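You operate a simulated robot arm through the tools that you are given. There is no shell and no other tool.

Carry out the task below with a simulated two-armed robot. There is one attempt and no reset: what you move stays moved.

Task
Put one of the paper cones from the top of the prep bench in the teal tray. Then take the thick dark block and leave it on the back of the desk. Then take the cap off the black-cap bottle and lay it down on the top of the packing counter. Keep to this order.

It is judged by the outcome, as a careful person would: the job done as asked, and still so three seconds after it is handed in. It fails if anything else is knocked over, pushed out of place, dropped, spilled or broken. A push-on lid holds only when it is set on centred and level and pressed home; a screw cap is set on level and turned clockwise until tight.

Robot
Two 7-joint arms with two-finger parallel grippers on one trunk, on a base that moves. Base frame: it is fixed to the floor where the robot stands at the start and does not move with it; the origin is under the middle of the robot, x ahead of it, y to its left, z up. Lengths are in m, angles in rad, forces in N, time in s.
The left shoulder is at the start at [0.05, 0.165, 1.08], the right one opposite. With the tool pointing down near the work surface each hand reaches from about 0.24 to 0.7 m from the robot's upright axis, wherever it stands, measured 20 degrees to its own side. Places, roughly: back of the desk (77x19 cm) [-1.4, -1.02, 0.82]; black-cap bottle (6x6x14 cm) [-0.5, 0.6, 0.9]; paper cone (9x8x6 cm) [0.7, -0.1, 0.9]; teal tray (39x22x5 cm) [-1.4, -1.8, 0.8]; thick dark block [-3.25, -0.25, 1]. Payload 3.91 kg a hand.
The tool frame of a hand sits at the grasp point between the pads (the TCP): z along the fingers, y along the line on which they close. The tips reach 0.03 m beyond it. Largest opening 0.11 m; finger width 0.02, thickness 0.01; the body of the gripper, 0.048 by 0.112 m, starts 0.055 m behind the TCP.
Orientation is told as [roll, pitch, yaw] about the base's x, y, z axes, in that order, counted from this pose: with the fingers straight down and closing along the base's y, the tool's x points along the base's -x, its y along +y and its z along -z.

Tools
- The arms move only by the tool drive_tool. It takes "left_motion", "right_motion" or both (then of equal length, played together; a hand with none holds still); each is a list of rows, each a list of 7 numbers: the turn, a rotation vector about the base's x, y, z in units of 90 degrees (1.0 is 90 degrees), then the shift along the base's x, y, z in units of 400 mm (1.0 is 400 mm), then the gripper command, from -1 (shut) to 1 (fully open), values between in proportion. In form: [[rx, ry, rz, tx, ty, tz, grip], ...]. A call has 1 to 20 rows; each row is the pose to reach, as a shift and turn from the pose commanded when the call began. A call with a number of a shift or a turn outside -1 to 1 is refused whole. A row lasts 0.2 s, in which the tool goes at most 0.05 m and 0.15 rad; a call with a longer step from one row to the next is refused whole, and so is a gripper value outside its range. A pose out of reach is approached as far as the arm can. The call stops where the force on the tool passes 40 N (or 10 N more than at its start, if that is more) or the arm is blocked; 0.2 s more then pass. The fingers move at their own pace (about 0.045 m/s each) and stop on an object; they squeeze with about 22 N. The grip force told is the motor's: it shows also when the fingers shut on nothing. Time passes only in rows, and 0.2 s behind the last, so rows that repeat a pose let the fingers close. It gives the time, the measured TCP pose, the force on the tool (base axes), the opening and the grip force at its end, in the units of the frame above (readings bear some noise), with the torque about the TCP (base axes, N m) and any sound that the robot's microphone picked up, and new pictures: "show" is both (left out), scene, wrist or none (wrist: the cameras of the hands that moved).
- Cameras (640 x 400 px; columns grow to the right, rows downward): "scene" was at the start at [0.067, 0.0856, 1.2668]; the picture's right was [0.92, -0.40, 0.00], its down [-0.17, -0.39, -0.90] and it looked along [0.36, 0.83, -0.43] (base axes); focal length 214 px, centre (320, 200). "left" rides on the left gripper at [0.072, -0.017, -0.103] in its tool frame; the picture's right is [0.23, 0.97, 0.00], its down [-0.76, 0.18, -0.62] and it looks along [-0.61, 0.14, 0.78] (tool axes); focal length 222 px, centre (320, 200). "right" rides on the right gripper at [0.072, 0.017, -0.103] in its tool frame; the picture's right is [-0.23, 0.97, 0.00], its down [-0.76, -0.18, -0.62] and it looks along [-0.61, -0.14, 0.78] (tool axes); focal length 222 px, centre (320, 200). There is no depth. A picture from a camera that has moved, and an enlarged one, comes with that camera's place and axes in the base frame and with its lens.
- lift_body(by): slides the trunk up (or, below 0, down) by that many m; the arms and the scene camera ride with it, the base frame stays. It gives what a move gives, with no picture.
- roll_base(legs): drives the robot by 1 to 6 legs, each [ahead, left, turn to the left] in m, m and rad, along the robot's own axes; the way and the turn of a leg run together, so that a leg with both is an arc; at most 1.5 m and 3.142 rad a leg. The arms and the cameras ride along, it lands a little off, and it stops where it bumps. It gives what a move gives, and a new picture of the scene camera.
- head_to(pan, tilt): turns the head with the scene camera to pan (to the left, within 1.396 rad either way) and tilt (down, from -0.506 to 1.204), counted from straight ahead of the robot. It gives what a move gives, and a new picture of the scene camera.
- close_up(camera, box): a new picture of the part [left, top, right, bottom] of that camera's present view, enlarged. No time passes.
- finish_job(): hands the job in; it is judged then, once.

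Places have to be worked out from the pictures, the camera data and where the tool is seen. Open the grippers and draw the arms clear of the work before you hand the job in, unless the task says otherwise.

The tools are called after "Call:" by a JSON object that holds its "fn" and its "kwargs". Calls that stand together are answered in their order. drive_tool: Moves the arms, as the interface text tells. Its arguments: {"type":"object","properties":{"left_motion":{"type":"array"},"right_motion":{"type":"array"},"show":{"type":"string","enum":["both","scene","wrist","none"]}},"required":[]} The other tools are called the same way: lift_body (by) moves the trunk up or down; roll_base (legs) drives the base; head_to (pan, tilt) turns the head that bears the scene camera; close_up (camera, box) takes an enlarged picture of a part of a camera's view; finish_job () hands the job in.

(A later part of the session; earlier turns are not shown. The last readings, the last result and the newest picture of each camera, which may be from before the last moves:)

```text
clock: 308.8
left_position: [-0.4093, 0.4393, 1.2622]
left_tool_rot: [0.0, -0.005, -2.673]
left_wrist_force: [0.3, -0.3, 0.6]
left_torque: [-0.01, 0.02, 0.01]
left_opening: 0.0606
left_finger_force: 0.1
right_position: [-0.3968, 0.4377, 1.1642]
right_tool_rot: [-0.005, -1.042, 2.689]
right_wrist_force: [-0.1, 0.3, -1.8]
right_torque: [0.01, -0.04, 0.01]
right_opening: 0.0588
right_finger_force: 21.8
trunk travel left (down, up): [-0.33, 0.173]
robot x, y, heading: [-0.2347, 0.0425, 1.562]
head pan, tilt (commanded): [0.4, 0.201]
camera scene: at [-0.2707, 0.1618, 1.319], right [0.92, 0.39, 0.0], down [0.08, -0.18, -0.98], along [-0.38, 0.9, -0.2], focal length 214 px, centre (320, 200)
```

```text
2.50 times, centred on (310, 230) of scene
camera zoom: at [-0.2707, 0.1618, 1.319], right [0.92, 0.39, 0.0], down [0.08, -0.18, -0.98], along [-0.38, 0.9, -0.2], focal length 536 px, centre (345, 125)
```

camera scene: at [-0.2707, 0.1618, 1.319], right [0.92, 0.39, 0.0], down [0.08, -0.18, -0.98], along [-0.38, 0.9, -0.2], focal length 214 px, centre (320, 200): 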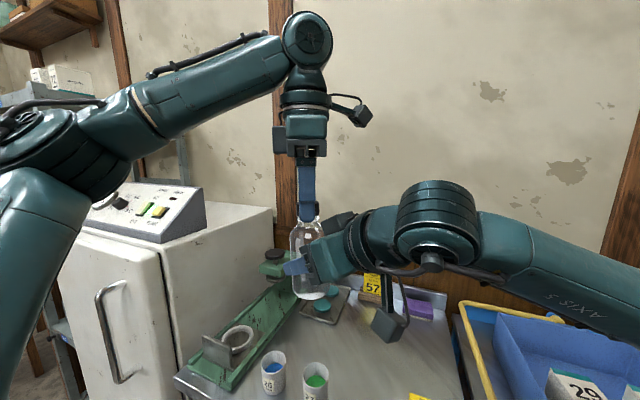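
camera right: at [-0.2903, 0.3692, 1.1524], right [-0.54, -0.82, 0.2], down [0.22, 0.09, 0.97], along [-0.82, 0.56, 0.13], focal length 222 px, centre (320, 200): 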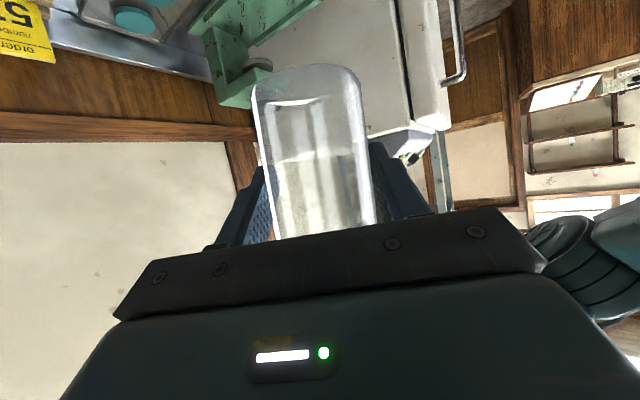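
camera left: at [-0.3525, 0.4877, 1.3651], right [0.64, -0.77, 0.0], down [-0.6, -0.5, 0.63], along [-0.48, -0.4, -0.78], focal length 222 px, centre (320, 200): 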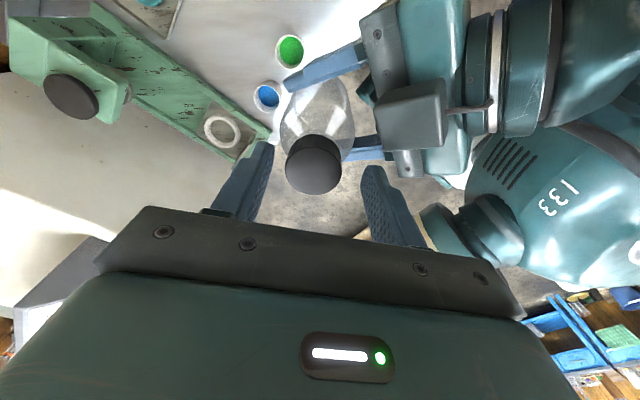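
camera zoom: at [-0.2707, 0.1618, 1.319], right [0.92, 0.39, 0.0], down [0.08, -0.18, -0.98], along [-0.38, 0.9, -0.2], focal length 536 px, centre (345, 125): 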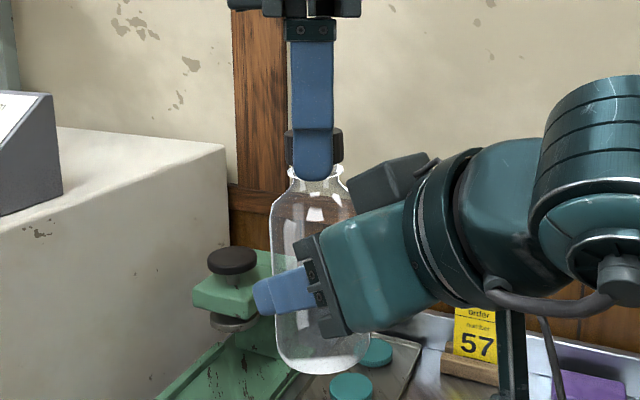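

The cap sits visibly raised on the neck. Its centre is ~1 cm off my TCP, so I re-centre and rotate the open hand back clockwise (first half).

Call:
{"fn": "drive_tool", "kwargs": {"left_motion": [[0, 0, -0.03, 0.008, 0.018, 0.01, 0.2], [0, 0, -0.12, 0.008, 0.018, 0.02, 0.2], [0, 0, -0.21, 0.008, 0.018, 0.02, 0.2], [0, 0, -0.3, 0.008, 0.018, 0.02, 0.2], [0, 0, -0.39, 0.008, 0.018, 0.02, 0.2], [0, 0, -0.48, 0.008, 0.018, 0.02, 0.2], [0, 0, -0.57, 0.008, 0.018, 0.02, 0.2], [0, 0, -0.66, 0.008, 0.018, 0.02, 0.2], [0, 0, -0.75, 0.008, 0.018, 0.02, 0.2], [0, 0, -0.84, 0.008, 0.018, 0.02, 0.2]], "show": "wrist"}}

```text
clock: 311.0
left_position: [-0.4127, 0.442, 1.2641]
left_tool_rot: [-0.001, -0.005, 2.285]
left_wrist_force: [0.5, -0.4, 0.2]
left_torque: [0.02, -0.01, 0.02]
left_opening: 0.066
left_finger_force: 0.1
left hand out of reach, approached as far as the arm can: row 1, 2, 3, 4, 5, 6, 7, 8, 9, 10
right_position: [-0.3968, 0.4382, 1.1631]
right_tool_rot: [-0.003, -1.041, 2.689]
right_wrist_force: [0.7, 0.1, -1.6]
right_torque: [-0.05, -0.03, -0.03]
right_opening: 0.0588
right_finger_force: 22.0
trunk travel left (down, up): [-0.33, 0.173]
robot x, y, heading: [-0.2339, 0.0459, 1.563]
head pan, tilt (commanded): [0.4, 0.201]
camera left: at [-0.3521, 0.3982, 1.3675], right [-0.59, -0.81, 0.0], down [-0.63, 0.46, 0.63], along [-0.51, 0.37, -0.78], focal length 222 px, centre (320, 200)
```

left: 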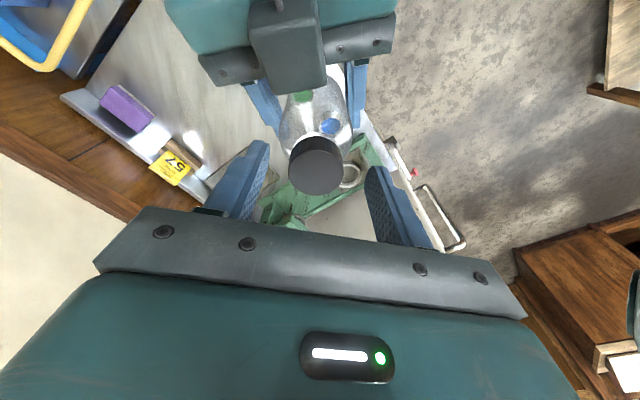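

Triangulating: cap top is now at ≈(-0.411,0.445,1.238) (bottle settled a bit lower in the right grip). I rotate the open left hand the rest of the way back.

Call:
{"fn": "drive_tool", "kwargs": {"left_motion": [[0, 0, -0.09, 0.002, 0.004, 0.01, 0.2], [0, 0, -0.18, 0.004, 0.006, 0.01, 0.2], [0, 0, -0.27, 0.004, 0.007, 0.01, 0.2], [0, 0, -0.36, 0.004, 0.007, 0.01, 0.2], [0, 0, -0.45, 0.004, 0.007, 0.01, 0.2], [0, 0, -0.54, 0.004, 0.007, 0.01, 0.2], [0, 0, -0.63, 0.004, 0.007, 0.01, 0.2], [0, 0, -0.72, 0.004, 0.007, 0.01, 0.2], [0, 0, -0.81, 0.004, 0.007, 0.01, 0.2], [0, 0, -0.9, 0.004, 0.007, 0.01, 0.2], [0, 0, -0.98, 0.004, 0.007, 0.01, 0.2]], "show": "wrist"}}

```text
clock: 313.4
left_position: [-0.4135, 0.4415, 1.2666]
left_tool_rot: [-0.003, -0.008, 0.748]
left_wrist_force: [-0.4, -0.1, -0.4]
left_torque: [-0.01, 0.02, -0.01]
left_opening: 0.0663
left_finger_force: 0.0
left hand out of reach, approached as far as the arm can: row 1, 2, 3, 4, 5, 6, 7, 8, 9, 10, 11
right_position: [-0.3968, 0.4374, 1.1634]
right_tool_rot: [-0.002, -1.042, 2.691]
right_wrist_force: [-0.3, -0.3, -1.9]
right_torque: [-0.03, -0.01, 0.01]
right_opening: 0.0586
right_finger_force: 22.4
trunk travel left (down, up): [-0.33, 0.173]
robot x, y, heading: [-0.2338, 0.0434, 1.572]
head pan, tilt (commanded): [0.4, 0.201]
camera left: at [-0.4555, 0.3809, 1.369], right [-0.83, 0.56, 0.0], down [0.43, 0.65, 0.63], along [0.35, 0.52, -0.78], focal length 222 px, centre (320, 200)
```

left: 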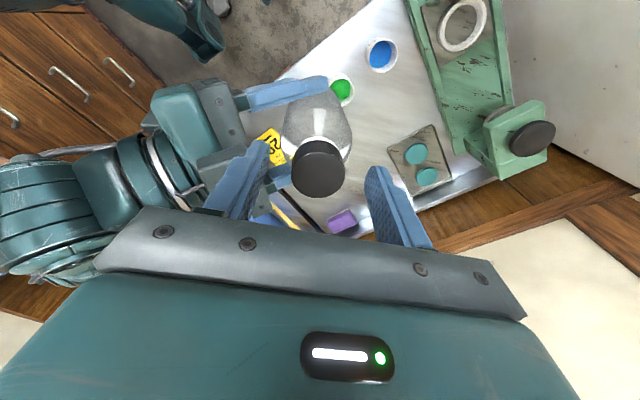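

Cap confirmed at ≈(-0.412,0.444,1.238). I lower the left hand to z≈1.243, centred, and close again.

Call:
{"fn": "drive_tool", "kwargs": {"left_motion": [[0, 0, 0, 0.003, 0.005, -0.03, 0.2], [0, 0, 0, 0.004, 0.007, -0.06, 0.2], [0, 0, 0, 0.004, 0.007, -0.06, -0.2], [0, 0, 0, 0.004, 0.007, -0.06, -1], [0, 0, 0, 0.004, 0.007, -0.06, -1], [0, 0, 0, 0.004, 0.007, -0.06, -1]], "show": "wrist"}}

```text
clock: 314.8
left_position: [-0.4104, 0.4437, 1.2436]
left_tool_rot: [-0.002, -0.004, 0.748]
left_wrist_force: [8.3, -9.5, 10.1]
left_torque: [-0.7, -0.57, -0.17]
left_opening: 0.0332
left_finger_force: 22.3
right_position: [-0.3963, 0.4378, 1.1627]
right_tool_rot: [-0.001, -1.039, 2.688]
right_wrist_force: [-8.2, 9.7, -11.2]
right_torque: [-0.12, -0.28, 0.11]
right_opening: 0.0588
right_finger_force: 21.6
trunk travel left (down, up): [-0.33, 0.173]
robot x, y, heading: [-0.2397, 0.0442, 1.567]
head pan, tilt (commanded): [0.4, 0.201]
camera left: at [-0.4532, 0.3831, 1.3457], right [-0.83, 0.56, 0.0], down [0.43, 0.65, 0.63], along [0.35, 0.52, -0.78], focal length 222 px, centre (320, 200)
```

left: 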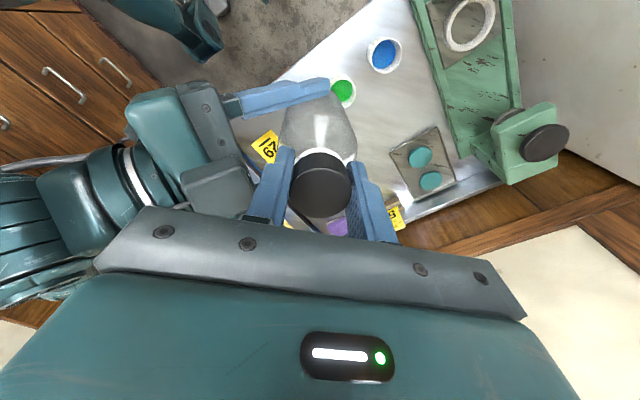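

Regripped. I relieve the slight vertical and side loads, then twist again counter-clockwise.

Call:
{"fn": "drive_tool", "kwargs": {"left_motion": [[0, 0, 0, 0.003, -0.003, 0.004, -1], [0, 0, 0.08, 0.003, -0.003, 0.004, -1], [0, 0, 0.16, 0.003, -0.003, 0.005, -1], [0, 0, 0.24, 0.003, -0.003, 0.005, -1], [0, 0, 0.32, 0.003, -0.003, 0.005, -1], [0, 0, 0.4, 0.003, -0.003, 0.006, -1]], "show": "wrist"}}

```text
clock: 316.2
left_position: [-0.4101, 0.4441, 1.2435]
left_tool_rot: [-0.003, -0.004, 1.383]
left_wrist_force: [3.5, -8.3, 4.9]
left_torque: [-0.53, -0.31, -0.09]
left_opening: 0.0333
left_finger_force: 22.0
right_position: [-0.3959, 0.4368, 1.1633]
right_tool_rot: [-0.002, -1.045, 2.687]
right_wrist_force: [-2.3, 9.3, -6.7]
right_torque: [-0.2, -0.03, 0.0]
right_opening: 0.0587
right_finger_force: 22.1
trunk travel left (down, up): [-0.33, 0.173]
robot x, y, heading: [-0.2358, 0.048, 1.568]
head pan, tilt (commanded): [0.4, 0.201]
camera left: at [-0.4076, 0.3702, 1.3471], right [-1.0, -0.04, 0.0], down [-0.03, 0.78, 0.63], along [-0.02, 0.63, -0.78], focal length 222 px, centre (320, 200)
```

left: 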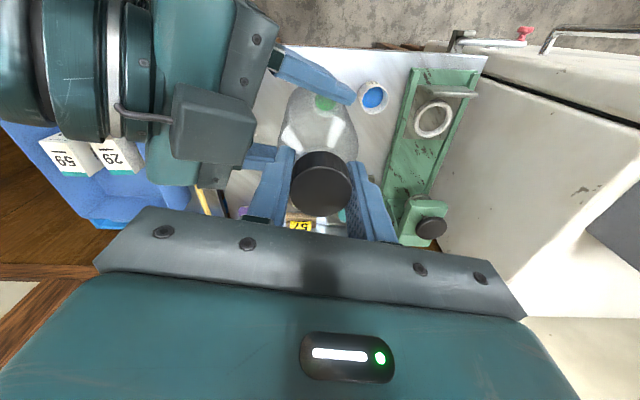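

Continuing the twist by another 1.25 rad.

Call:
{"fn": "drive_tool", "kwargs": {"left_motion": [[0, 0, 0.08, 0, -0.001, 0.001, -1], [0, 0, 0.16, 0, -0.002, 0.001, -1], [0, 0, 0.24, 0, -0.002, 0.002, -1], [0, 0, 0.32, 0, -0.002, 0.002, -1], [0, 0, 0.4, 0, -0.002, 0.003, -1], [0, 0, 0.48, 0, -0.002, 0.003, -1], [0, 0, 0.56, 0, -0.002, 0.004, -1], [0, 0, 0.64, 0, -0.002, 0.004, -1], [0, 0, 0.72, 0, -0.002, 0.005, -1], [0, 0, 0.8, 0, -0.002, 0.005, -1]], "show": "wrist"}}

```text
clock: 318.4
left_position: [-0.4106, 0.4434, 1.2472]
left_tool_rot: [0.0, -0.002, 2.64]
left_wrist_force: [-0.4, 0.5, -0.1]
left_torque: [0.03, 0.04, 0.01]
left_opening: 0.0333
left_finger_force: 21.7
right_position: [-0.3966, 0.4381, 1.1627]
right_tool_rot: [-0.003, -1.041, 2.689]
right_wrist_force: [0.1, -0.5, -1.3]
right_torque: [-0.06, -0.03, -0.01]
right_opening: 0.059
right_finger_force: 21.7
trunk travel left (down, up): [-0.33, 0.173]
robot x, y, heading: [-0.2342, 0.0475, 1.573]
head pan, tilt (commanded): [0.4, 0.201]
camera left: at [-0.3386, 0.4235, 1.3494], right [-0.27, -0.96, 0.0], down [-0.75, 0.21, 0.63], along [-0.6, 0.17, -0.78], focal length 222 px, centre (320, 200)
```

left: 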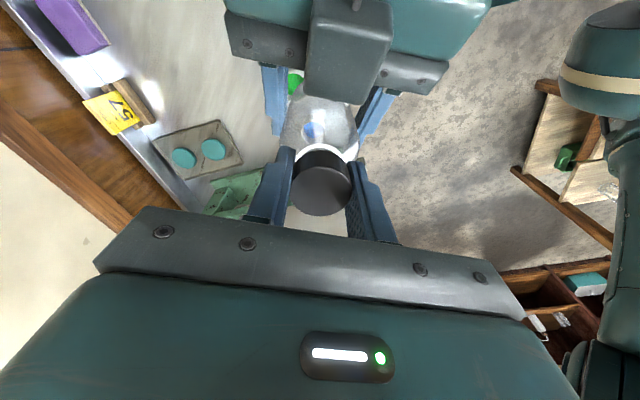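

Forces and torques between the hands have dropped to zero — the cap seems free. I lift the left hand gently 2 cm and look.

Call:
{"fn": "drive_tool", "kwargs": {"left_motion": [[0, 0, 0, 0, 0, 0.015, -1], [0, 0, 0, 0, 0, 0.03, -1], [0, 0, 0, 0, 0, 0.05, -1]], "show": "wrist"}}

Call:
{"fn": "close_up", "kwargs": {"camera": "scene", "box": [260, 150, 360, 310]}}

```text
clock: 319.2
left_position: [-0.413, 0.4411, 1.2651]
left_tool_rot: [-0.002, -0.005, 2.634]
left_wrist_force: [0.4, 0.8, -1.3]
left_torque: [0.01, -0.03, 0.01]
left_opening: 0.0336
left_finger_force: 22.2
left hand out of reach, approached as far as the arm can: row 3
right_position: [-0.3961, 0.4379, 1.1629]
right_tool_rot: [-0.003, -1.04, 2.692]
right_wrist_force: [-1.1, -0.9, -0.8]
right_torque: [0.04, -0.01, 0.03]
right_opening: 0.0586
right_finger_force: 21.7
trunk travel left (down, up): [-0.33, 0.173]
robot x, y, heading: [-0.2348, 0.0489, 1.568]
head pan, tilt (commanded): [0.4, 0.201]
camera left: at [-0.3408, 0.4212, 1.3674], right [-0.27, -0.96, 0.0], down [-0.75, 0.21, 0.63], along [-0.6, 0.17, -0.78], focal length 222 px, centre (320, 200)
```

left: 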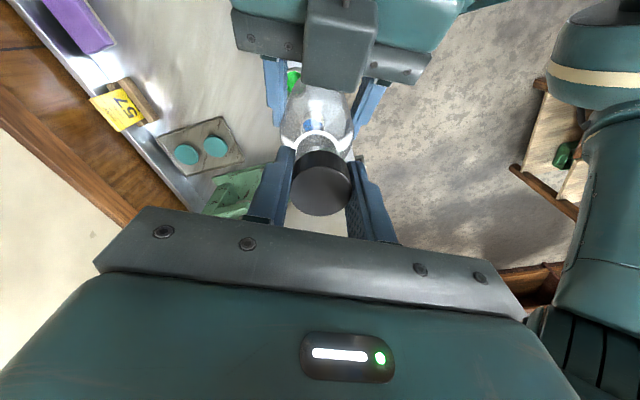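

```text
2.50 times, centred on (310, 230) of scene
camera zoom: at [-0.2708, 0.1617, 1.319], right [0.92, 0.39, 0.0], down [0.08, -0.18, -0.98], along [-0.38, 0.9, -0.2], focal length 536 px, centre (345, 125)
```

zoom: 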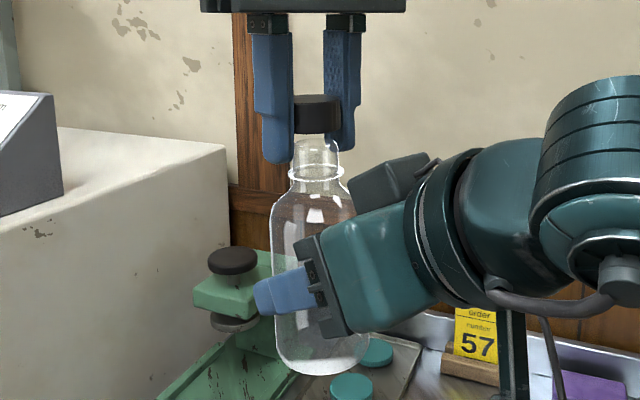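

The cap is off: neck exposed, cap held in the left fingers. I lower the right hand (bottle) 2.5 cm to clear the fingers, then move the left hand away to the left.

Call:
{"fn": "drive_tool", "kwargs": {"right_motion": [[0, 0, 0, 0, 0, -0.02, -1], [0, 0, 0, 0, 0, -0.045, -1], [0, 0, 0, 0, 0, -0.0625, -1], [0, 0, 0, 0, 0, -0.0625, -1]], "show": "none"}}

Call:
{"fn": "close_up", "kwargs": {"camera": "scene", "box": [260, 150, 360, 310]}}

```text
clock: 320.2
left_position: [-0.4121, 0.4419, 1.2635]
left_tool_rot: [-0.004, -0.004, 2.637]
left_wrist_force: [0.1, -0.5, 0.0]
left_torque: [0.0, 0.02, 0.01]
left_opening: 0.0331
left_finger_force: 21.8
right_position: [-0.3978, 0.4383, 1.1365]
right_tool_rot: [-0.002, -1.042, 2.688]
right_wrist_force: [0.0, -0.9, -0.8]
right_torque: [-0.01, 0.0, 0.0]
right_opening: 0.0587
right_finger_force: 22.2
trunk travel left (down, up): [-0.33, 0.173]
robot x, y, heading: [-0.2313, 0.047, 1.564]
head pan, tilt (commanded): [0.4, 0.201]
```

```text
2.50 times, centred on (310, 230) of scene
camera zoom: at [-0.2708, 0.1617, 1.319], right [0.92, 0.39, 0.0], down [0.08, -0.18, -0.98], along [-0.38, 0.9, -0.2], focal length 536 px, centre (345, 125)
```

zoom: 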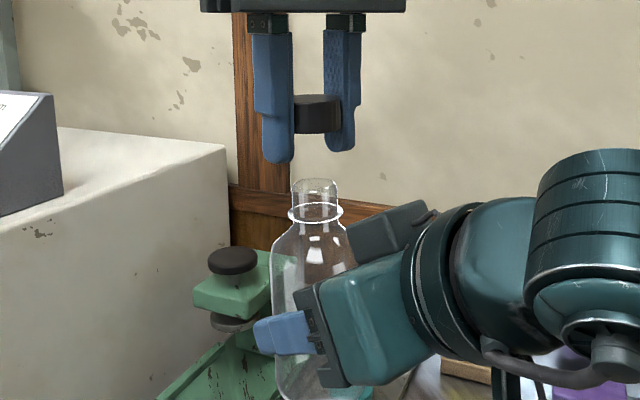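

Clean separation. The fingertips reach ~1.7 cm below the cap, so for a gentle set-down I want to grip it lower: I'll rest the cap loosely back on the neck, and regrip it at the fingertips. Raise the bottle slowly first.

Call:
{"fn": "drive_tool", "kwargs": {"right_motion": [[0, 0, 0, 0, 0, 0.03, -1], [0, 0, 0, 0, 0, 0.055, -1], [0, 0, 0, 0, 0, 0.0625, -1], [0, 0, 0, 0, 0, 0.066, -1]], "show": "none"}}

Call:
{"fn": "close_up", "kwargs": {"camera": "scene", "box": [270, 150, 350, 250]}}

```text
clock: 321.2
left_position: [-0.4115, 0.4412, 1.2644]
left_tool_rot: [-0.004, -0.003, 2.635]
left_wrist_force: [0.9, 0.5, -0.3]
left_torque: [0.01, 0.01, 0.01]
left_opening: 0.0329
left_finger_force: 22.0
right_position: [-0.3974, 0.4389, 1.1645]
right_tool_rot: [-0.005, -1.043, 2.69]
right_wrist_force: [0.4, -0.2, -2.1]
right_torque: [0.0, -0.03, -0.05]
right_opening: 0.0585
right_finger_force: 22.3
trunk travel left (down, up): [-0.33, 0.173]
robot x, y, heading: [-0.2362, 0.0437, 1.563]
head pan, tilt (commanded): [0.4, 0.201]
```

```text
4.00 times, centred on (310, 200) of scene
camera zoom: at [-0.2707, 0.1617, 1.319], right [0.92, 0.39, 0.0], down [0.08, -0.18, -0.98], along [-0.38, 0.9, -0.2], focal length 858 px, centre (360, 200)
```

zoom: 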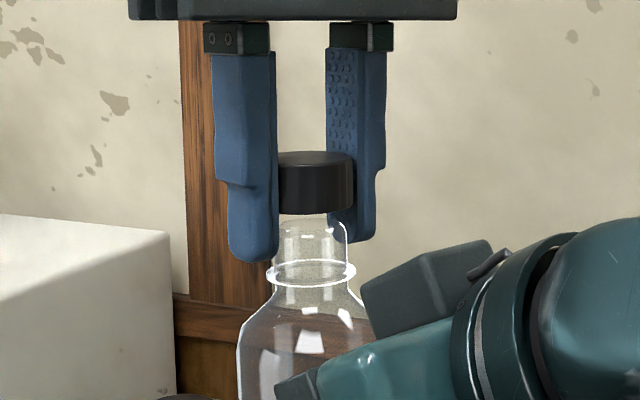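

Aligned; the neck is just below the cap. I raise the bottle a little more until it touches.

Call:
{"fn": "drive_tool", "kwargs": {"right_motion": [[0, 0, 0, 0, 0, 0.006, -1], [0, 0, 0, 0, 0, 0.012, -1], [0, 0, 0, 0, 0, 0.016, -1]], "show": "none"}}

Call:
{"fn": "close_up", "kwargs": {"camera": "scene", "box": [270, 150, 350, 250]}}

```text
clock: 322.0
left_position: [-0.4107, 0.4419, 1.2636]
left_tool_rot: [-0.001, -0.003, 2.636]
left_wrist_force: [-0.5, -0.1, -0.8]
left_torque: [0.01, 0.0, 0.02]
left_opening: 0.0333
left_finger_force: 21.8
right_position: [-0.3986, 0.4385, 1.1716]
right_tool_rot: [-0.003, -1.042, 2.688]
right_wrist_force: [1.0, -0.9, -1.9]
right_torque: [-0.06, -0.02, -0.02]
right_opening: 0.0584
right_finger_force: 22.0
trunk travel left (down, up): [-0.33, 0.173]
robot x, y, heading: [-0.2328, 0.0488, 1.567]
head pan, tilt (commanded): [0.4, 0.201]
```

```text
4.00 times, centred on (310, 200) of scene
camera zoom: at [-0.2707, 0.1617, 1.319], right [0.92, 0.39, 0.0], down [0.08, -0.18, -0.98], along [-0.38, 0.9, -0.2], focal length 858 px, centre (360, 200)
```

zoom: 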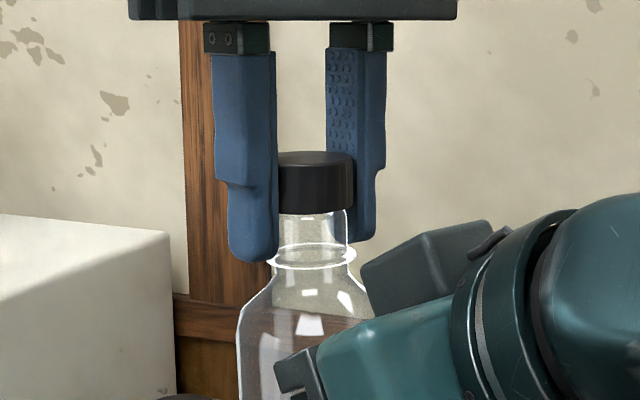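

No contact yet — the neck slides freely into the cap. I raise further in small steps until it seats.

Call:
{"fn": "drive_tool", "kwargs": {"right_motion": [[0, 0, 0, 0, 0, 0.008, -1], [0, 0, 0, 0, 0, 0.016, -1], [0, 0, 0, 0, 0, 0.024, -1]], "show": "none"}}

Call:
{"fn": "close_up", "kwargs": {"camera": "scene", "box": [270, 150, 350, 250]}}

```text
clock: 322.8
left_position: [-0.4121, 0.442, 1.2646]
left_tool_rot: [-0.001, -0.003, 2.635]
left_wrist_force: [1.5, 3.7, 0.8]
left_torque: [0.01, -0.02, -0.01]
left_opening: 0.0333
left_finger_force: 21.8
right_position: [-0.3986, 0.4377, 1.1819]
right_tool_rot: [-0.006, -1.046, 2.695]
right_wrist_force: [-0.6, -4.3, -2.8]
right_torque: [0.2, -0.11, 0.04]
right_opening: 0.0587
right_finger_force: 22.3
trunk travel left (down, up): [-0.33, 0.173]
robot x, y, heading: [-0.2376, 0.0449, 1.566]
head pan, tilt (commanded): [0.4, 0.201]
```

```text
4.00 times, centred on (310, 200) of scene
camera zoom: at [-0.2708, 0.1617, 1.319], right [0.92, 0.39, 0.0], down [0.08, -0.18, -0.98], along [-0.38, 0.9, -0.2], focal length 858 px, centre (360, 200)
```

zoom: 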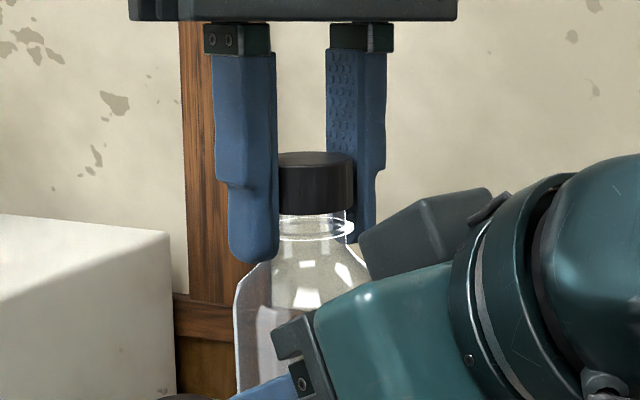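

Nearly seated (light side touch at the ring). I open the left fingers slightly so the cap rests on the neck, then lower the bottle 1.5 cm so the cap sits near the fingertips.

Call:
{"fn": "drive_tool", "kwargs": {"left_motion": [[0, 0, 0, 0, 0, 0, -0.3], [0, 0, 0, 0, 0, 0, -0.2], [0, 0, 0, 0, 0, 0, -0.2]], "show": "none"}}

Call:
{"fn": "close_up", "kwargs": {"camera": "scene", "box": [270, 150, 350, 250]}}

```text
clock: 323.6
left_position: [-0.4124, 0.4408, 1.2648]
left_tool_rot: [-0.001, -0.001, 2.635]
left_wrist_force: [0.8, 0.0, -0.3]
left_torque: [0.01, 0.0, 0.03]
left_opening: 0.0439
left_finger_force: 0.1
right_position: [-0.3966, 0.4381, 1.1805]
right_tool_rot: [-0.003, -1.042, 2.69]
right_wrist_force: [-0.2, 0.3, -1.6]
right_torque: [-0.01, -0.04, 0.01]
right_opening: 0.0586
right_finger_force: 21.7
trunk travel left (down, up): [-0.33, 0.173]
robot x, y, heading: [-0.2323, 0.0453, 1.565]
head pan, tilt (commanded): [0.4, 0.201]
```

```text
4.00 times, centred on (310, 200) of scene
camera zoom: at [-0.2708, 0.1617, 1.319], right [0.92, 0.39, 0.0], down [0.08, -0.18, -0.98], along [-0.38, 0.9, -0.2], focal length 858 px, centre (360, 200)
```

zoom: 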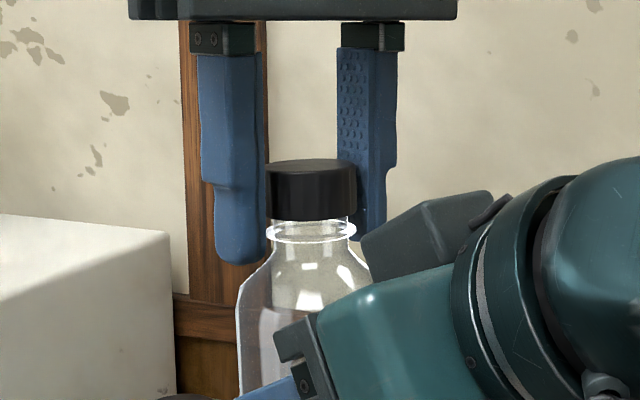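

The cap rests level on the neck. I lower the bottle 1.3 cm and close the left fingers again, gripping the cap near the tips.

Call:
{"fn": "drive_tool", "kwargs": {"right_motion": [[0, 0, 0, 0, 0, -0.012, -1], [0, 0, 0, 0, 0, -0.024, -1], [0, 0, 0, 0, 0, -0.033, -1], [0, 0, 0, 0, 0, -0.033, -1]], "show": "none"}}

Call:
{"fn": "close_up", "kwargs": {"camera": "scene", "box": [270, 150, 350, 250]}}

```text
clock: 324.6
left_position: [-0.4119, 0.4423, 1.2653]
left_tool_rot: [-0.004, -0.004, 2.633]
left_wrist_force: [-0.3, 0.2, 0.5]
left_torque: [0.0, 0.04, 0.01]
left_opening: 0.0438
left_finger_force: 0.1
right_position: [-0.3973, 0.4384, 1.1679]
right_tool_rot: [-0.003, -1.043, 2.688]
right_wrist_force: [-0.7, 0.0, -0.8]
right_torque: [-0.01, -0.01, 0.04]
right_opening: 0.0587
right_finger_force: 21.8
trunk travel left (down, up): [-0.33, 0.173]
robot x, y, heading: [-0.2371, 0.0456, 1.569]
head pan, tilt (commanded): [0.4, 0.201]
```

```text
4.00 times, centred on (310, 200) of scene
camera zoom: at [-0.2708, 0.1617, 1.319], right [0.92, 0.39, 0.0], down [0.08, -0.18, -0.98], along [-0.38, 0.9, -0.2], focal length 858 px, centre (360, 200)
```

zoom: 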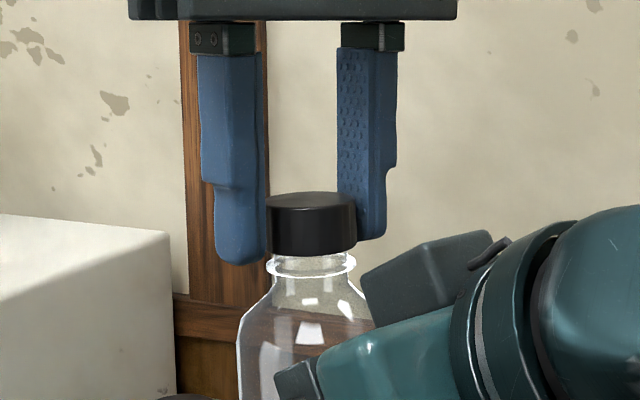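

Cap bottom is now about level with the fingertips. I close the left fingers.

Call:
{"fn": "drive_tool", "kwargs": {"left_motion": [[0, 0, 0, 0, 0, 0, -0.6], [0, 0, 0, 0, 0, 0, -1], [0, 0, 0, 0, 0, 0, -1], [0, 0, 0, 0, 0, 0, -1]], "show": "none"}}

Call:
{"fn": "drive_tool", "kwargs": {"right_motion": [[0, 0, 0, 0, 0, -0.02, -1], [0, 0, 0, 0, 0, -0.05, -1], [0, 0, 0, 0, 0, -0.08, -1], [0, 0, 0, 0, 0, -0.1, -1]], "show": "scene"}}

Call:
{"fn": "close_up", "kwargs": {"camera": "scene", "box": [270, 150, 350, 250]}}

```text
clock: 325.6
left_position: [-0.4118, 0.4417, 1.264]
left_tool_rot: [-0.005, -0.005, 2.634]
left_wrist_force: [5.3, 10.7, 1.6]
left_torque: [0.44, -0.23, 0.02]
left_opening: 0.0329
left_finger_force: 22.0
right_position: [-0.3979, 0.4368, 1.1671]
right_tool_rot: [-0.002, -1.043, 2.694]
right_wrist_force: [-6.5, -11.0, -2.5]
right_torque: [0.58, -0.4, 0.16]
right_opening: 0.0585
right_finger_force: 21.4
trunk travel left (down, up): [-0.33, 0.173]
robot x, y, heading: [-0.238, 0.0506, 1.566]
head pan, tilt (commanded): [0.4, 0.201]
```

```text
clock: 326.6
left_position: [-0.4117, 0.4414, 1.2652]
left_tool_rot: [-0.001, -0.004, 2.637]
left_wrist_force: [3.1, 4.8, -18.4]
left_torque: [0.19, -0.03, 0.02]
left_opening: 0.0331
left_finger_force: 21.5
right_position: [-0.397, 0.4385, 1.1286]
right_tool_rot: [-0.003, -1.045, 2.69]
right_wrist_force: [-3.0, -5.2, 17.8]
right_torque: [0.48, -0.04, 0.04]
right_opening: 0.0593
right_finger_force: 22.0
trunk travel left (down, up): [-0.33, 0.173]
robot x, y, heading: [-0.2333, 0.0488, 1.565]
head pan, tilt (commanded): [0.4, 0.201]
camera scene: at [-0.2707, 0.1618, 1.319], right [0.92, 0.39, 0.0], down [0.08, -0.18, -0.98], along [-0.38, 0.9, -0.2], focal length 214 px, centre (320, 200)
```

scene: 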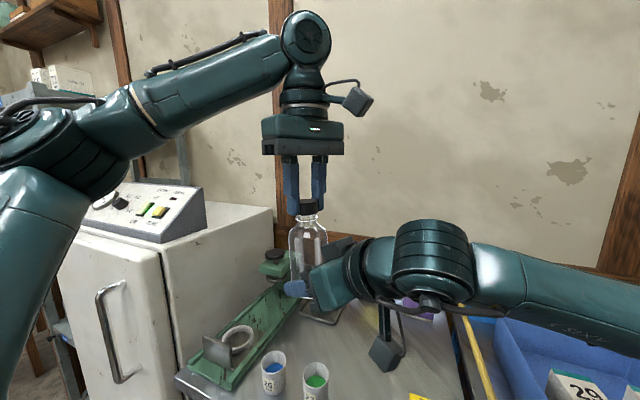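

```text
4.00 times, centred on (310, 200) of scene
camera zoom: at [-0.2707, 0.1618, 1.319], right [0.92, 0.39, 0.0], down [0.08, -0.18, -0.98], along [-0.38, 0.9, -0.2], focal length 858 px, centre (360, 200)
```

zoom: 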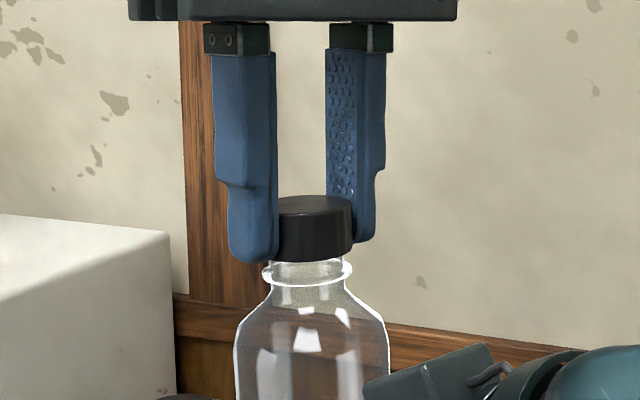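

The cap re-engaged when it seated: the bottle stayed on the cap and slid in the right grip. I stop, open the right hand (left holds by the cap), move it back up the body, and regrip.

Call:
{"fn": "drive_tool", "kwargs": {"right_motion": [[0, 0, 0, 0, 0, 0.007, -1], [0, 0, 0, 0, 0, 0.007, 0.2], [0, 0, 0, 0, 0, 0.007, 0.7], [0, 0, 0, 0, 0, 0.03, 0.7], [0, 0, 0, 0, 0, 0.06, 0.7], [0, 0, 0, 0, 0, 0.085, 0.7], [0, 0, 0, 0, 0, 0.085, 0.7]], "show": "wrist"}}

Call:
{"fn": "close_up", "kwargs": {"camera": "scene", "box": [260, 150, 360, 310]}}

```text
clock: 328.2
left_position: [-0.4117, 0.4402, 1.2642]
left_tool_rot: [-0.003, -0.005, 2.635]
left_wrist_force: [0.4, -0.8, -0.6]
left_torque: [-0.03, 0.0, 0.01]
left_opening: 0.0332
left_finger_force: 21.9
right_position: [-0.3974, 0.4372, 1.1627]
right_tool_rot: [-0.004, -1.042, 2.692]
right_wrist_force: [0.6, -0.5, 0.2]
right_torque: [0.0, -0.03, 0.02]
right_opening: 0.0935
right_finger_force: 0.0
trunk travel left (down, up): [-0.33, 0.173]
robot x, y, heading: [-0.2331, 0.0442, 1.566]
head pan, tilt (commanded): [0.4, 0.201]
camera right: at [-0.2919, 0.3676, 1.1514], right [-0.53, -0.83, 0.19], down [0.22, 0.09, 0.97], along [-0.82, 0.56, 0.13], focal length 222 px, centre (320, 200)
```

right: 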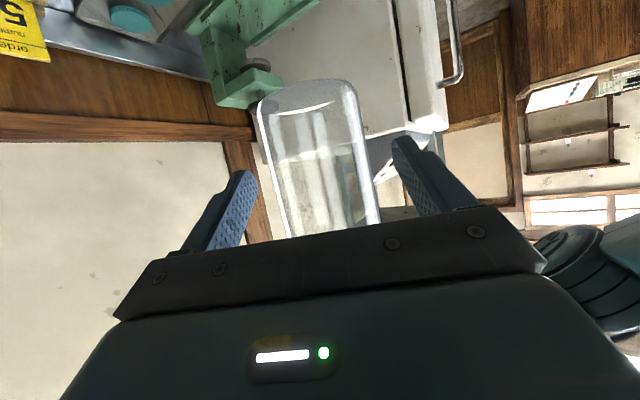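

```text
2.50 times, centred on (310, 230) of scene
camera zoom: at [-0.2707, 0.1618, 1.319], right [0.92, 0.39, 0.0], down [0.08, -0.18, -0.98], along [-0.38, 0.9, -0.2], focal length 536 px, centre (345, 125)
```

zoom: 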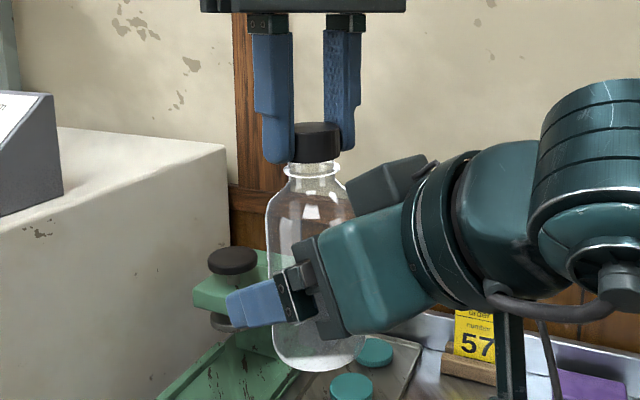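

The bottle hangs from the cap. I centre the right gripper (1.2 cm advance) and close on the body again.

Call:
{"fn": "drive_tool", "kwargs": {"right_motion": [[0, 0, 0, -0.015, 0.003, 0, 0.7], [0, 0, 0, -0.031, 0.005, 0, 0.7], [0, 0, 0, -0.031, 0.005, 0, 0.2], [0, 0, 0, -0.031, 0.005, 0, -0.2], [0, 0, 0, -0.031, 0.005, 0, -1], [0, 0, 0, -0.031, 0.005, 0, -1]], "show": "none"}}

```text
clock: 329.6
left_position: [-0.4107, 0.4417, 1.2645]
left_tool_rot: [-0.002, -0.004, 2.637]
left_wrist_force: [-1.4, -3.6, -0.5]
left_torque: [-0.29, 0.06, 0.01]
left_opening: 0.0329
left_finger_force: 22.0
right_position: [-0.4096, 0.4403, 1.1612]
right_tool_rot: [-0.002, -1.042, 2.686]
right_wrist_force: [2.4, 5.2, -0.7]
right_torque: [-0.28, 0.07, 0.02]
right_opening: 0.0587
right_finger_force: 21.9
trunk travel left (down, up): [-0.33, 0.173]
robot x, y, heading: [-0.2392, 0.0432, 1.568]
head pan, tilt (commanded): [0.4, 0.201]
```

Well centred this time (≈5 N). I twist the cap counter-clockwise again, 0.9 rad.

Call:
{"fn": "drive_tool", "kwargs": {"left_motion": [[0, 0, 0.08, 0, 0, 0.0, -1], [0, 0, 0.16, 0, 0, 0.001, -1], [0, 0, 0.24, 0, 0, 0.001, -1], [0, 0, 0.32, 0, 0, 0.002, -1], [0, 0, 0.4, 0, 0, 0.002, -1], [0, 0, 0.48, 0, 0, 0.003, -1], [0, 0, 0.56, 0, 0, 0.003, -1]], "show": "wrist"}}

```text
clock: 331.2
left_position: [-0.4129, 0.441, 1.2658]
left_tool_rot: [-0.003, -0.002, -2.769]
left_wrist_force: [-0.8, -5.0, -0.8]
left_torque: [-0.23, 0.04, -0.51]
left_opening: 0.0333
left_finger_force: 22.0
right_position: [-0.41, 0.4399, 1.1623]
right_tool_rot: [-0.002, -1.043, 2.69]
right_wrist_force: [0.9, 4.6, -0.1]
right_torque: [-0.21, -0.01, 0.49]
right_opening: 0.0588
right_finger_force: 21.9
trunk travel left (down, up): [-0.33, 0.173]
robot x, y, heading: [-0.2369, 0.0441, 1.566]
head pan, tilt (commanded): [0.4, 0.201]
camera left: at [-0.3515, 0.4833, 1.3682], right [0.57, -0.82, 0.0], down [-0.64, -0.44, 0.62], along [-0.51, -0.35, -0.78], focal length 222 px, centre (320, 200)
```

left: 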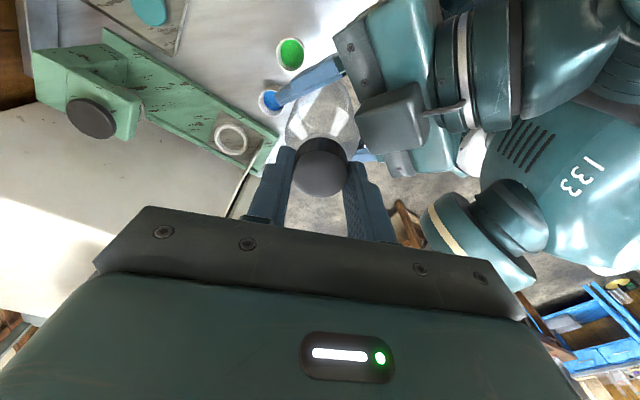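

Now there is a real twisting torque (0.5 Nm). I look closely before going on.

Call:
{"fn": "close_up", "kwargs": {"camera": "scene", "box": [270, 150, 350, 250]}}

Call:
{"fn": "close_up", "kwargs": {"camera": "left", "box": [250, 70, 390, 230]}}

```text
4.00 times, centred on (310, 200) of scene
camera zoom: at [-0.2707, 0.1617, 1.319], right [0.92, 0.39, 0.0], down [0.08, -0.18, -0.98], along [-0.38, 0.9, -0.2], focal length 858 px, centre (360, 200)
```

zoom: 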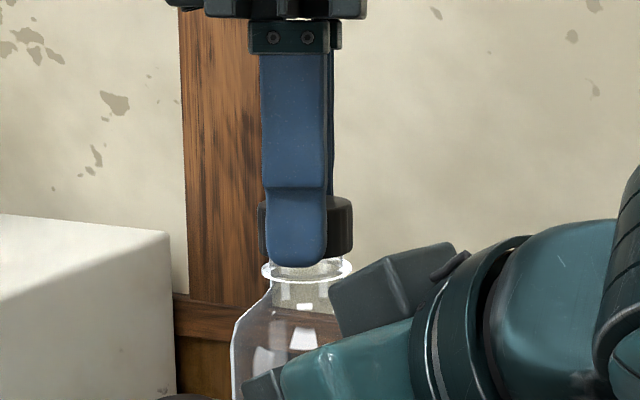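

```text
2.50 times, centred on (320, 150) of left
camera zoom: at [-0.3515, 0.4833, 1.3682], right [0.57, -0.82, 0.0], down [-0.64, -0.44, 0.62], along [-0.51, -0.35, -0.78], focal length 555 px, centre (320, 325)
```

zoom: 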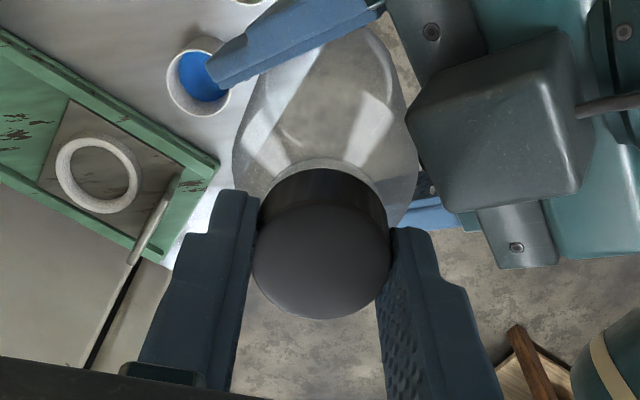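

The cap seems to need the full unscrewing again. I release it (right hand holds the bottle) and rotate the left hand back, first half.

Call:
{"fn": "drive_tool", "kwargs": {"left_motion": [[0, 0, 0, 0, 0, 0, -0.3], [0, 0, 0, 0, 0, 0, 0.1], [0, 0, 0, 0, 0, 0, 0.2], [0, 0, -0.09, 0, 0, 0, 0.2], [0, 0, -0.18, 0, 0, 0, 0.2], [0, 0, -0.27, 0, 0, 0, 0.2], [0, 0, -0.36, 0, 0, 0, 0.2], [0, 0, -0.45, 0, 0, 0, 0.2], [0, 0, -0.54, 0, 0, 0, 0.2], [0, 0, -0.63, 0, 0, 0, 0.2], [0, 0, -0.72, 0, 0, 0, 0.2], [0, 0, -0.81, 0, 0, 0, 0.2], [0, 0, -0.9, 0, 0, 0, 0.2]], "show": "wrist"}}

```text
clock: 334.0
left_position: [-0.4119, 0.4413, 1.2652]
left_tool_rot: [-0.002, -0.002, 2.098]
left_wrist_force: [0.5, 0.0, -0.3]
left_torque: [-0.01, 0.01, -0.02]
left_opening: 0.0661
left_finger_force: 0.0
right_position: [-0.41, 0.4403, 1.1615]
right_tool_rot: [-0.004, -1.043, 2.689]
right_wrist_force: [0.1, -1.3, 0.9]
right_torque: [0.0, 0.01, -0.01]
right_opening: 0.0589
right_finger_force: 21.8
trunk travel left (down, up): [-0.33, 0.173]
robot x, y, heading: [-0.2357, 0.0439, 1.566]
head pan, tilt (commanded): [0.4, 0.201]
camera left: at [-0.3616, 0.3873, 1.3682], right [-0.73, -0.69, 0.0], down [-0.54, 0.57, 0.63], along [-0.43, 0.46, -0.78], focal length 222 px, centre (320, 200)
```

left: 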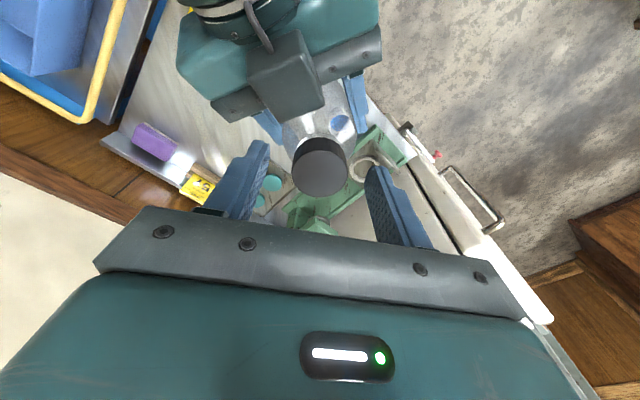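

Call:
{"fn": "close_up", "kwargs": {"camera": "scene", "box": [270, 150, 350, 250]}}

```text
4.00 times, centred on (310, 200) of scene
camera zoom: at [-0.2707, 0.1617, 1.319], right [0.92, 0.39, 0.0], down [0.08, -0.18, -0.98], along [-0.38, 0.9, -0.2], focal length 858 px, centre (360, 200)
```

zoom: 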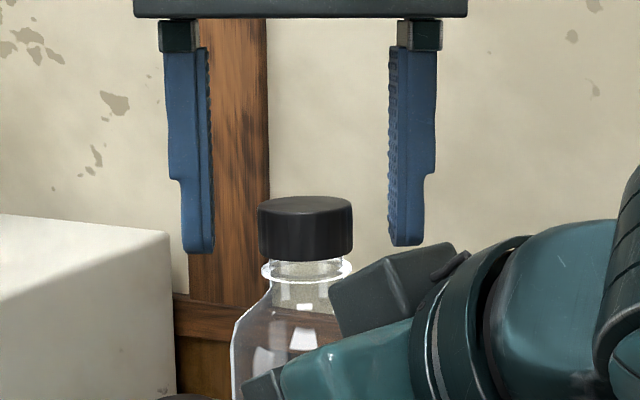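

Cap and bottle haven't dropped; fingertips overlap the cap well. I rotate the left hand back the rest of the way.

Call:
{"fn": "drive_tool", "kwargs": {"left_motion": [[0, 0, -0.09, 0, 0, 0, 0.2], [0, 0, -0.18, 0, 0, 0, 0.2], [0, 0, -0.27, 0, 0, 0, 0.2], [0, 0, -0.36, 0, 0, 0, 0.2], [0, 0, -0.45, 0, 0, 0, 0.2], [0, 0, -0.54, 0, 0, 0, 0.2], [0, 0, -0.63, 0, 0, 0, 0.2], [0, 0, -0.72, 0, 0, 0, 0.2], [0, 0, -0.81, 0, 0, 0, 0.2], [0, 0, -0.86, 0, 0, 0, 0.2], [0, 0, -0.86, 0, 0, 0, -0.2], [0, 0, -0.86, 0, 0, 0, -1], [0, 0, -0.86, 0, 0, 0, -1], [0, 0, -0.86, 0, 0, 0, -1]], "show": "wrist"}}

```text
clock: 335.3
left_position: [-0.4135, 0.4458, 1.2651]
left_tool_rot: [-0.006, -0.019, 1.389]
left_wrist_force: [-0.6, 3.0, 0.2]
left_torque: [0.08, -0.05, 0.16]
left_opening: 0.0655
left_finger_force: 0.1
right_position: [-0.4138, 0.4311, 1.1607]
right_tool_rot: [-0.011, -1.042, 2.722]
right_wrist_force: [0.8, -2.9, -0.1]
right_torque: [0.26, 0.07, -0.11]
right_opening: 0.0588
right_finger_force: 22.2
trunk travel left (down, up): [-0.33, 0.173]
robot x, y, heading: [-0.2369, 0.0483, 1.566]
head pan, tilt (commanded): [0.4, 0.201]
stopped in row 6 (left hand): the force on the tool passed its limit at 43 N (the readings are from after the stop); the commanded pose is now the measured one
camera left: at [-0.4104, 0.3704, 1.3671], right [-1.0, -0.05, -0.01], down [-0.04, 0.77, 0.64], along [-0.02, 0.63, -0.77], focal length 222 px, centre (320, 200)
```

left: 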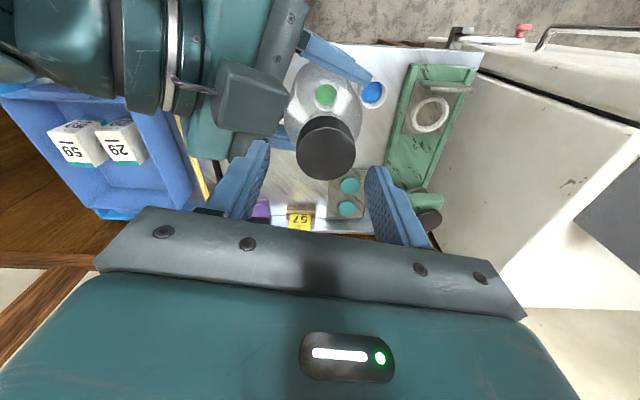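

The opened left finger bumped the right hand's housing; nothing is damaged. I restore both hands' positions and narrow the left opening to 4.5 cm for the swing.

Call:
{"fn": "drive_tool", "kwargs": {"left_motion": [[0, 0, 0.03, 0.002, -0.006, 0, 0.2], [0, 0, 0.03, 0.004, -0.011, 0, 0.2], [0, 0, 0.03, 0.004, -0.011, 0, 0.2]], "right_motion": [[0, 0, -0.01, 0.005, 0.011, 0, -1], [0, 0, -0.02, 0.01, 0.022, 0, -1], [0, 0, -0.02, 0.01, 0.022, 0, -1]], "show": "wrist"}}

Call:
{"fn": "close_up", "kwargs": {"camera": "scene", "box": [260, 150, 360, 310]}}

```text
clock: 336.1
left_position: [-0.4115, 0.4407, 1.267]
left_tool_rot: [-0.006, -0.012, 1.428]
left_wrist_force: [-1.9, 2.5, 9.0]
left_torque: [-0.06, -0.37, 0.07]
left_opening: 0.0646
left_finger_force: 0.0
right_position: [-0.4073, 0.4432, 1.1602]
right_tool_rot: [-0.011, -1.038, 2.676]
right_wrist_force: [3.0, -1.4, -9.2]
right_torque: [0.32, 0.57, -0.01]
right_opening: 0.0587
right_finger_force: 22.4
trunk travel left (down, up): [-0.33, 0.173]
robot x, y, heading: [-0.2376, 0.0457, 1.566]
head pan, tilt (commanded): [0.4, 0.201]
camera right: at [-0.303, 0.3718, 1.1495], right [-0.55, -0.82, 0.19], down [0.21, 0.09, 0.97], along [-0.81, 0.57, 0.13], focal length 222 px, centre (320, 200)
camera left: at [-0.4052, 0.365, 1.3683], right [-1.0, -0.09, -0.01], down [-0.07, 0.77, 0.63], along [-0.05, 0.63, -0.77], focal length 222 px, centre (320, 200)
```

right: 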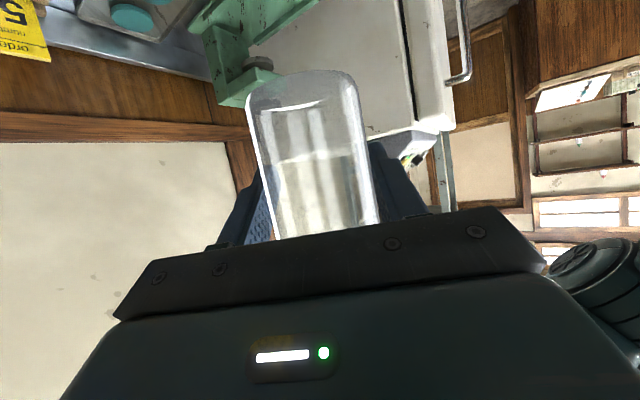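
left: 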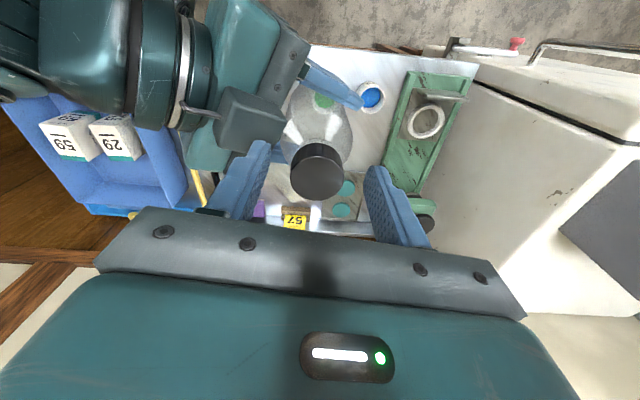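

```text
2.50 times, centred on (310, 230) of scene
camera zoom: at [-0.2704, 0.1619, 1.319], right [0.92, 0.39, 0.0], down [0.08, -0.18, -0.98], along [-0.38, 0.9, -0.2], focal length 536 px, centre (345, 125)
```

zoom: 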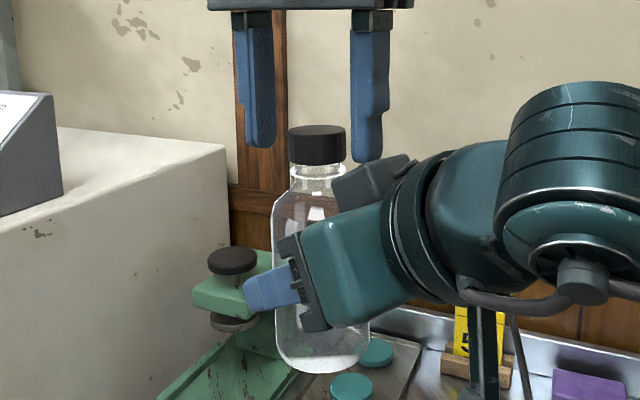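

The left fingertip is resting on the right hand's housing (9 N). I narrow the left opening to bring it off.

Call:
{"fn": "drive_tool", "kwargs": {"left_motion": [[0, 0, 0, 0, 0, 0.0, 0.0], [0, 0, 0, 0, 0, 0.0, -0.15], [0, 0, 0, 0, 0, 0.0, -0.15]], "show": "none"}}

Call:
{"fn": "close_up", "kwargs": {"camera": "scene", "box": [270, 150, 350, 250]}}

```text
clock: 336.9
left_position: [-0.4117, 0.4418, 1.2647]
left_tool_rot: [-0.005, -0.016, 1.434]
left_wrist_force: [0.3, -0.9, -1.0]
left_torque: [-0.04, -0.02, 0.0]
left_opening: 0.0467
left_finger_force: 0.0
right_position: [-0.4098, 0.4422, 1.1621]
right_tool_rot: [-0.014, -1.043, 2.69]
right_wrist_force: [0.1, 0.6, -0.6]
right_torque: [-0.01, 0.01, 0.03]
right_opening: 0.0585
right_finger_force: 21.7
trunk travel left (down, up): [-0.33, 0.173]
robot x, y, heading: [-0.2328, 0.0454, 1.565]
head pan, tilt (commanded): [0.4, 0.201]
```

```text
4.00 times, centred on (310, 200) of scene
camera zoom: at [-0.2707, 0.1617, 1.319], right [0.92, 0.39, 0.0], down [0.08, -0.18, -0.98], along [-0.38, 0.9, -0.2], focal length 858 px, centre (360, 200)
```

zoom: 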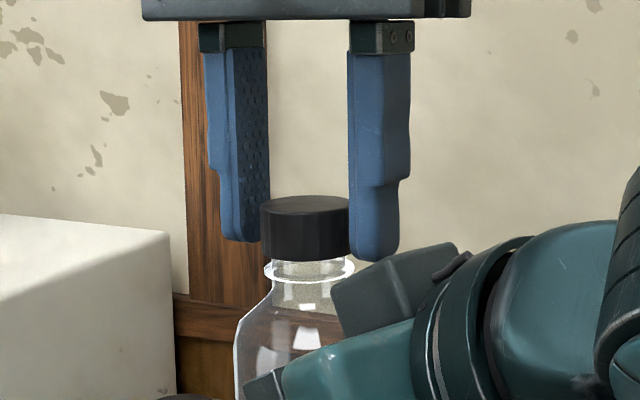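

Clear now. I grip the cap here and twist counter-clockwise again from this angle.

Call:
{"fn": "drive_tool", "kwargs": {"left_motion": [[0, 0, 0, 0, 0, 0, -0.6], [0, 0, 0, 0, 0, 0, -1], [0, 0, 0, 0, 0, 0, -1], [0, 0, 0.08, 0, 0, 0, -1], [0, 0, 0.16, 0, 0, 0, -1], [0, 0, 0.24, 0, 0, 0, -1], [0, 0, 0.32, 0, 0, 0, -1], [0, 0, 0.4, 0, 0, 0, -1]], "show": "none"}}

```text
clock: 338.7
left_position: [-0.4102, 0.4412, 1.2651]
left_tool_rot: [-0.006, -0.014, 2.063]
left_wrist_force: [1.4, -0.7, -0.7]
left_torque: [-0.04, -0.18, -0.52]
left_opening: 0.0334
left_finger_force: 22.0
right_position: [-0.4086, 0.4419, 1.1611]
right_tool_rot: [-0.013, -1.044, 2.689]
right_wrist_force: [-1.1, 0.6, 0.3]
right_torque: [0.02, 0.07, 0.51]
right_opening: 0.0588
right_finger_force: 22.3
trunk travel left (down, up): [-0.33, 0.173]
robot x, y, heading: [-0.2371, 0.05, 1.564]
head pan, tilt (commanded): [0.4, 0.201]
```

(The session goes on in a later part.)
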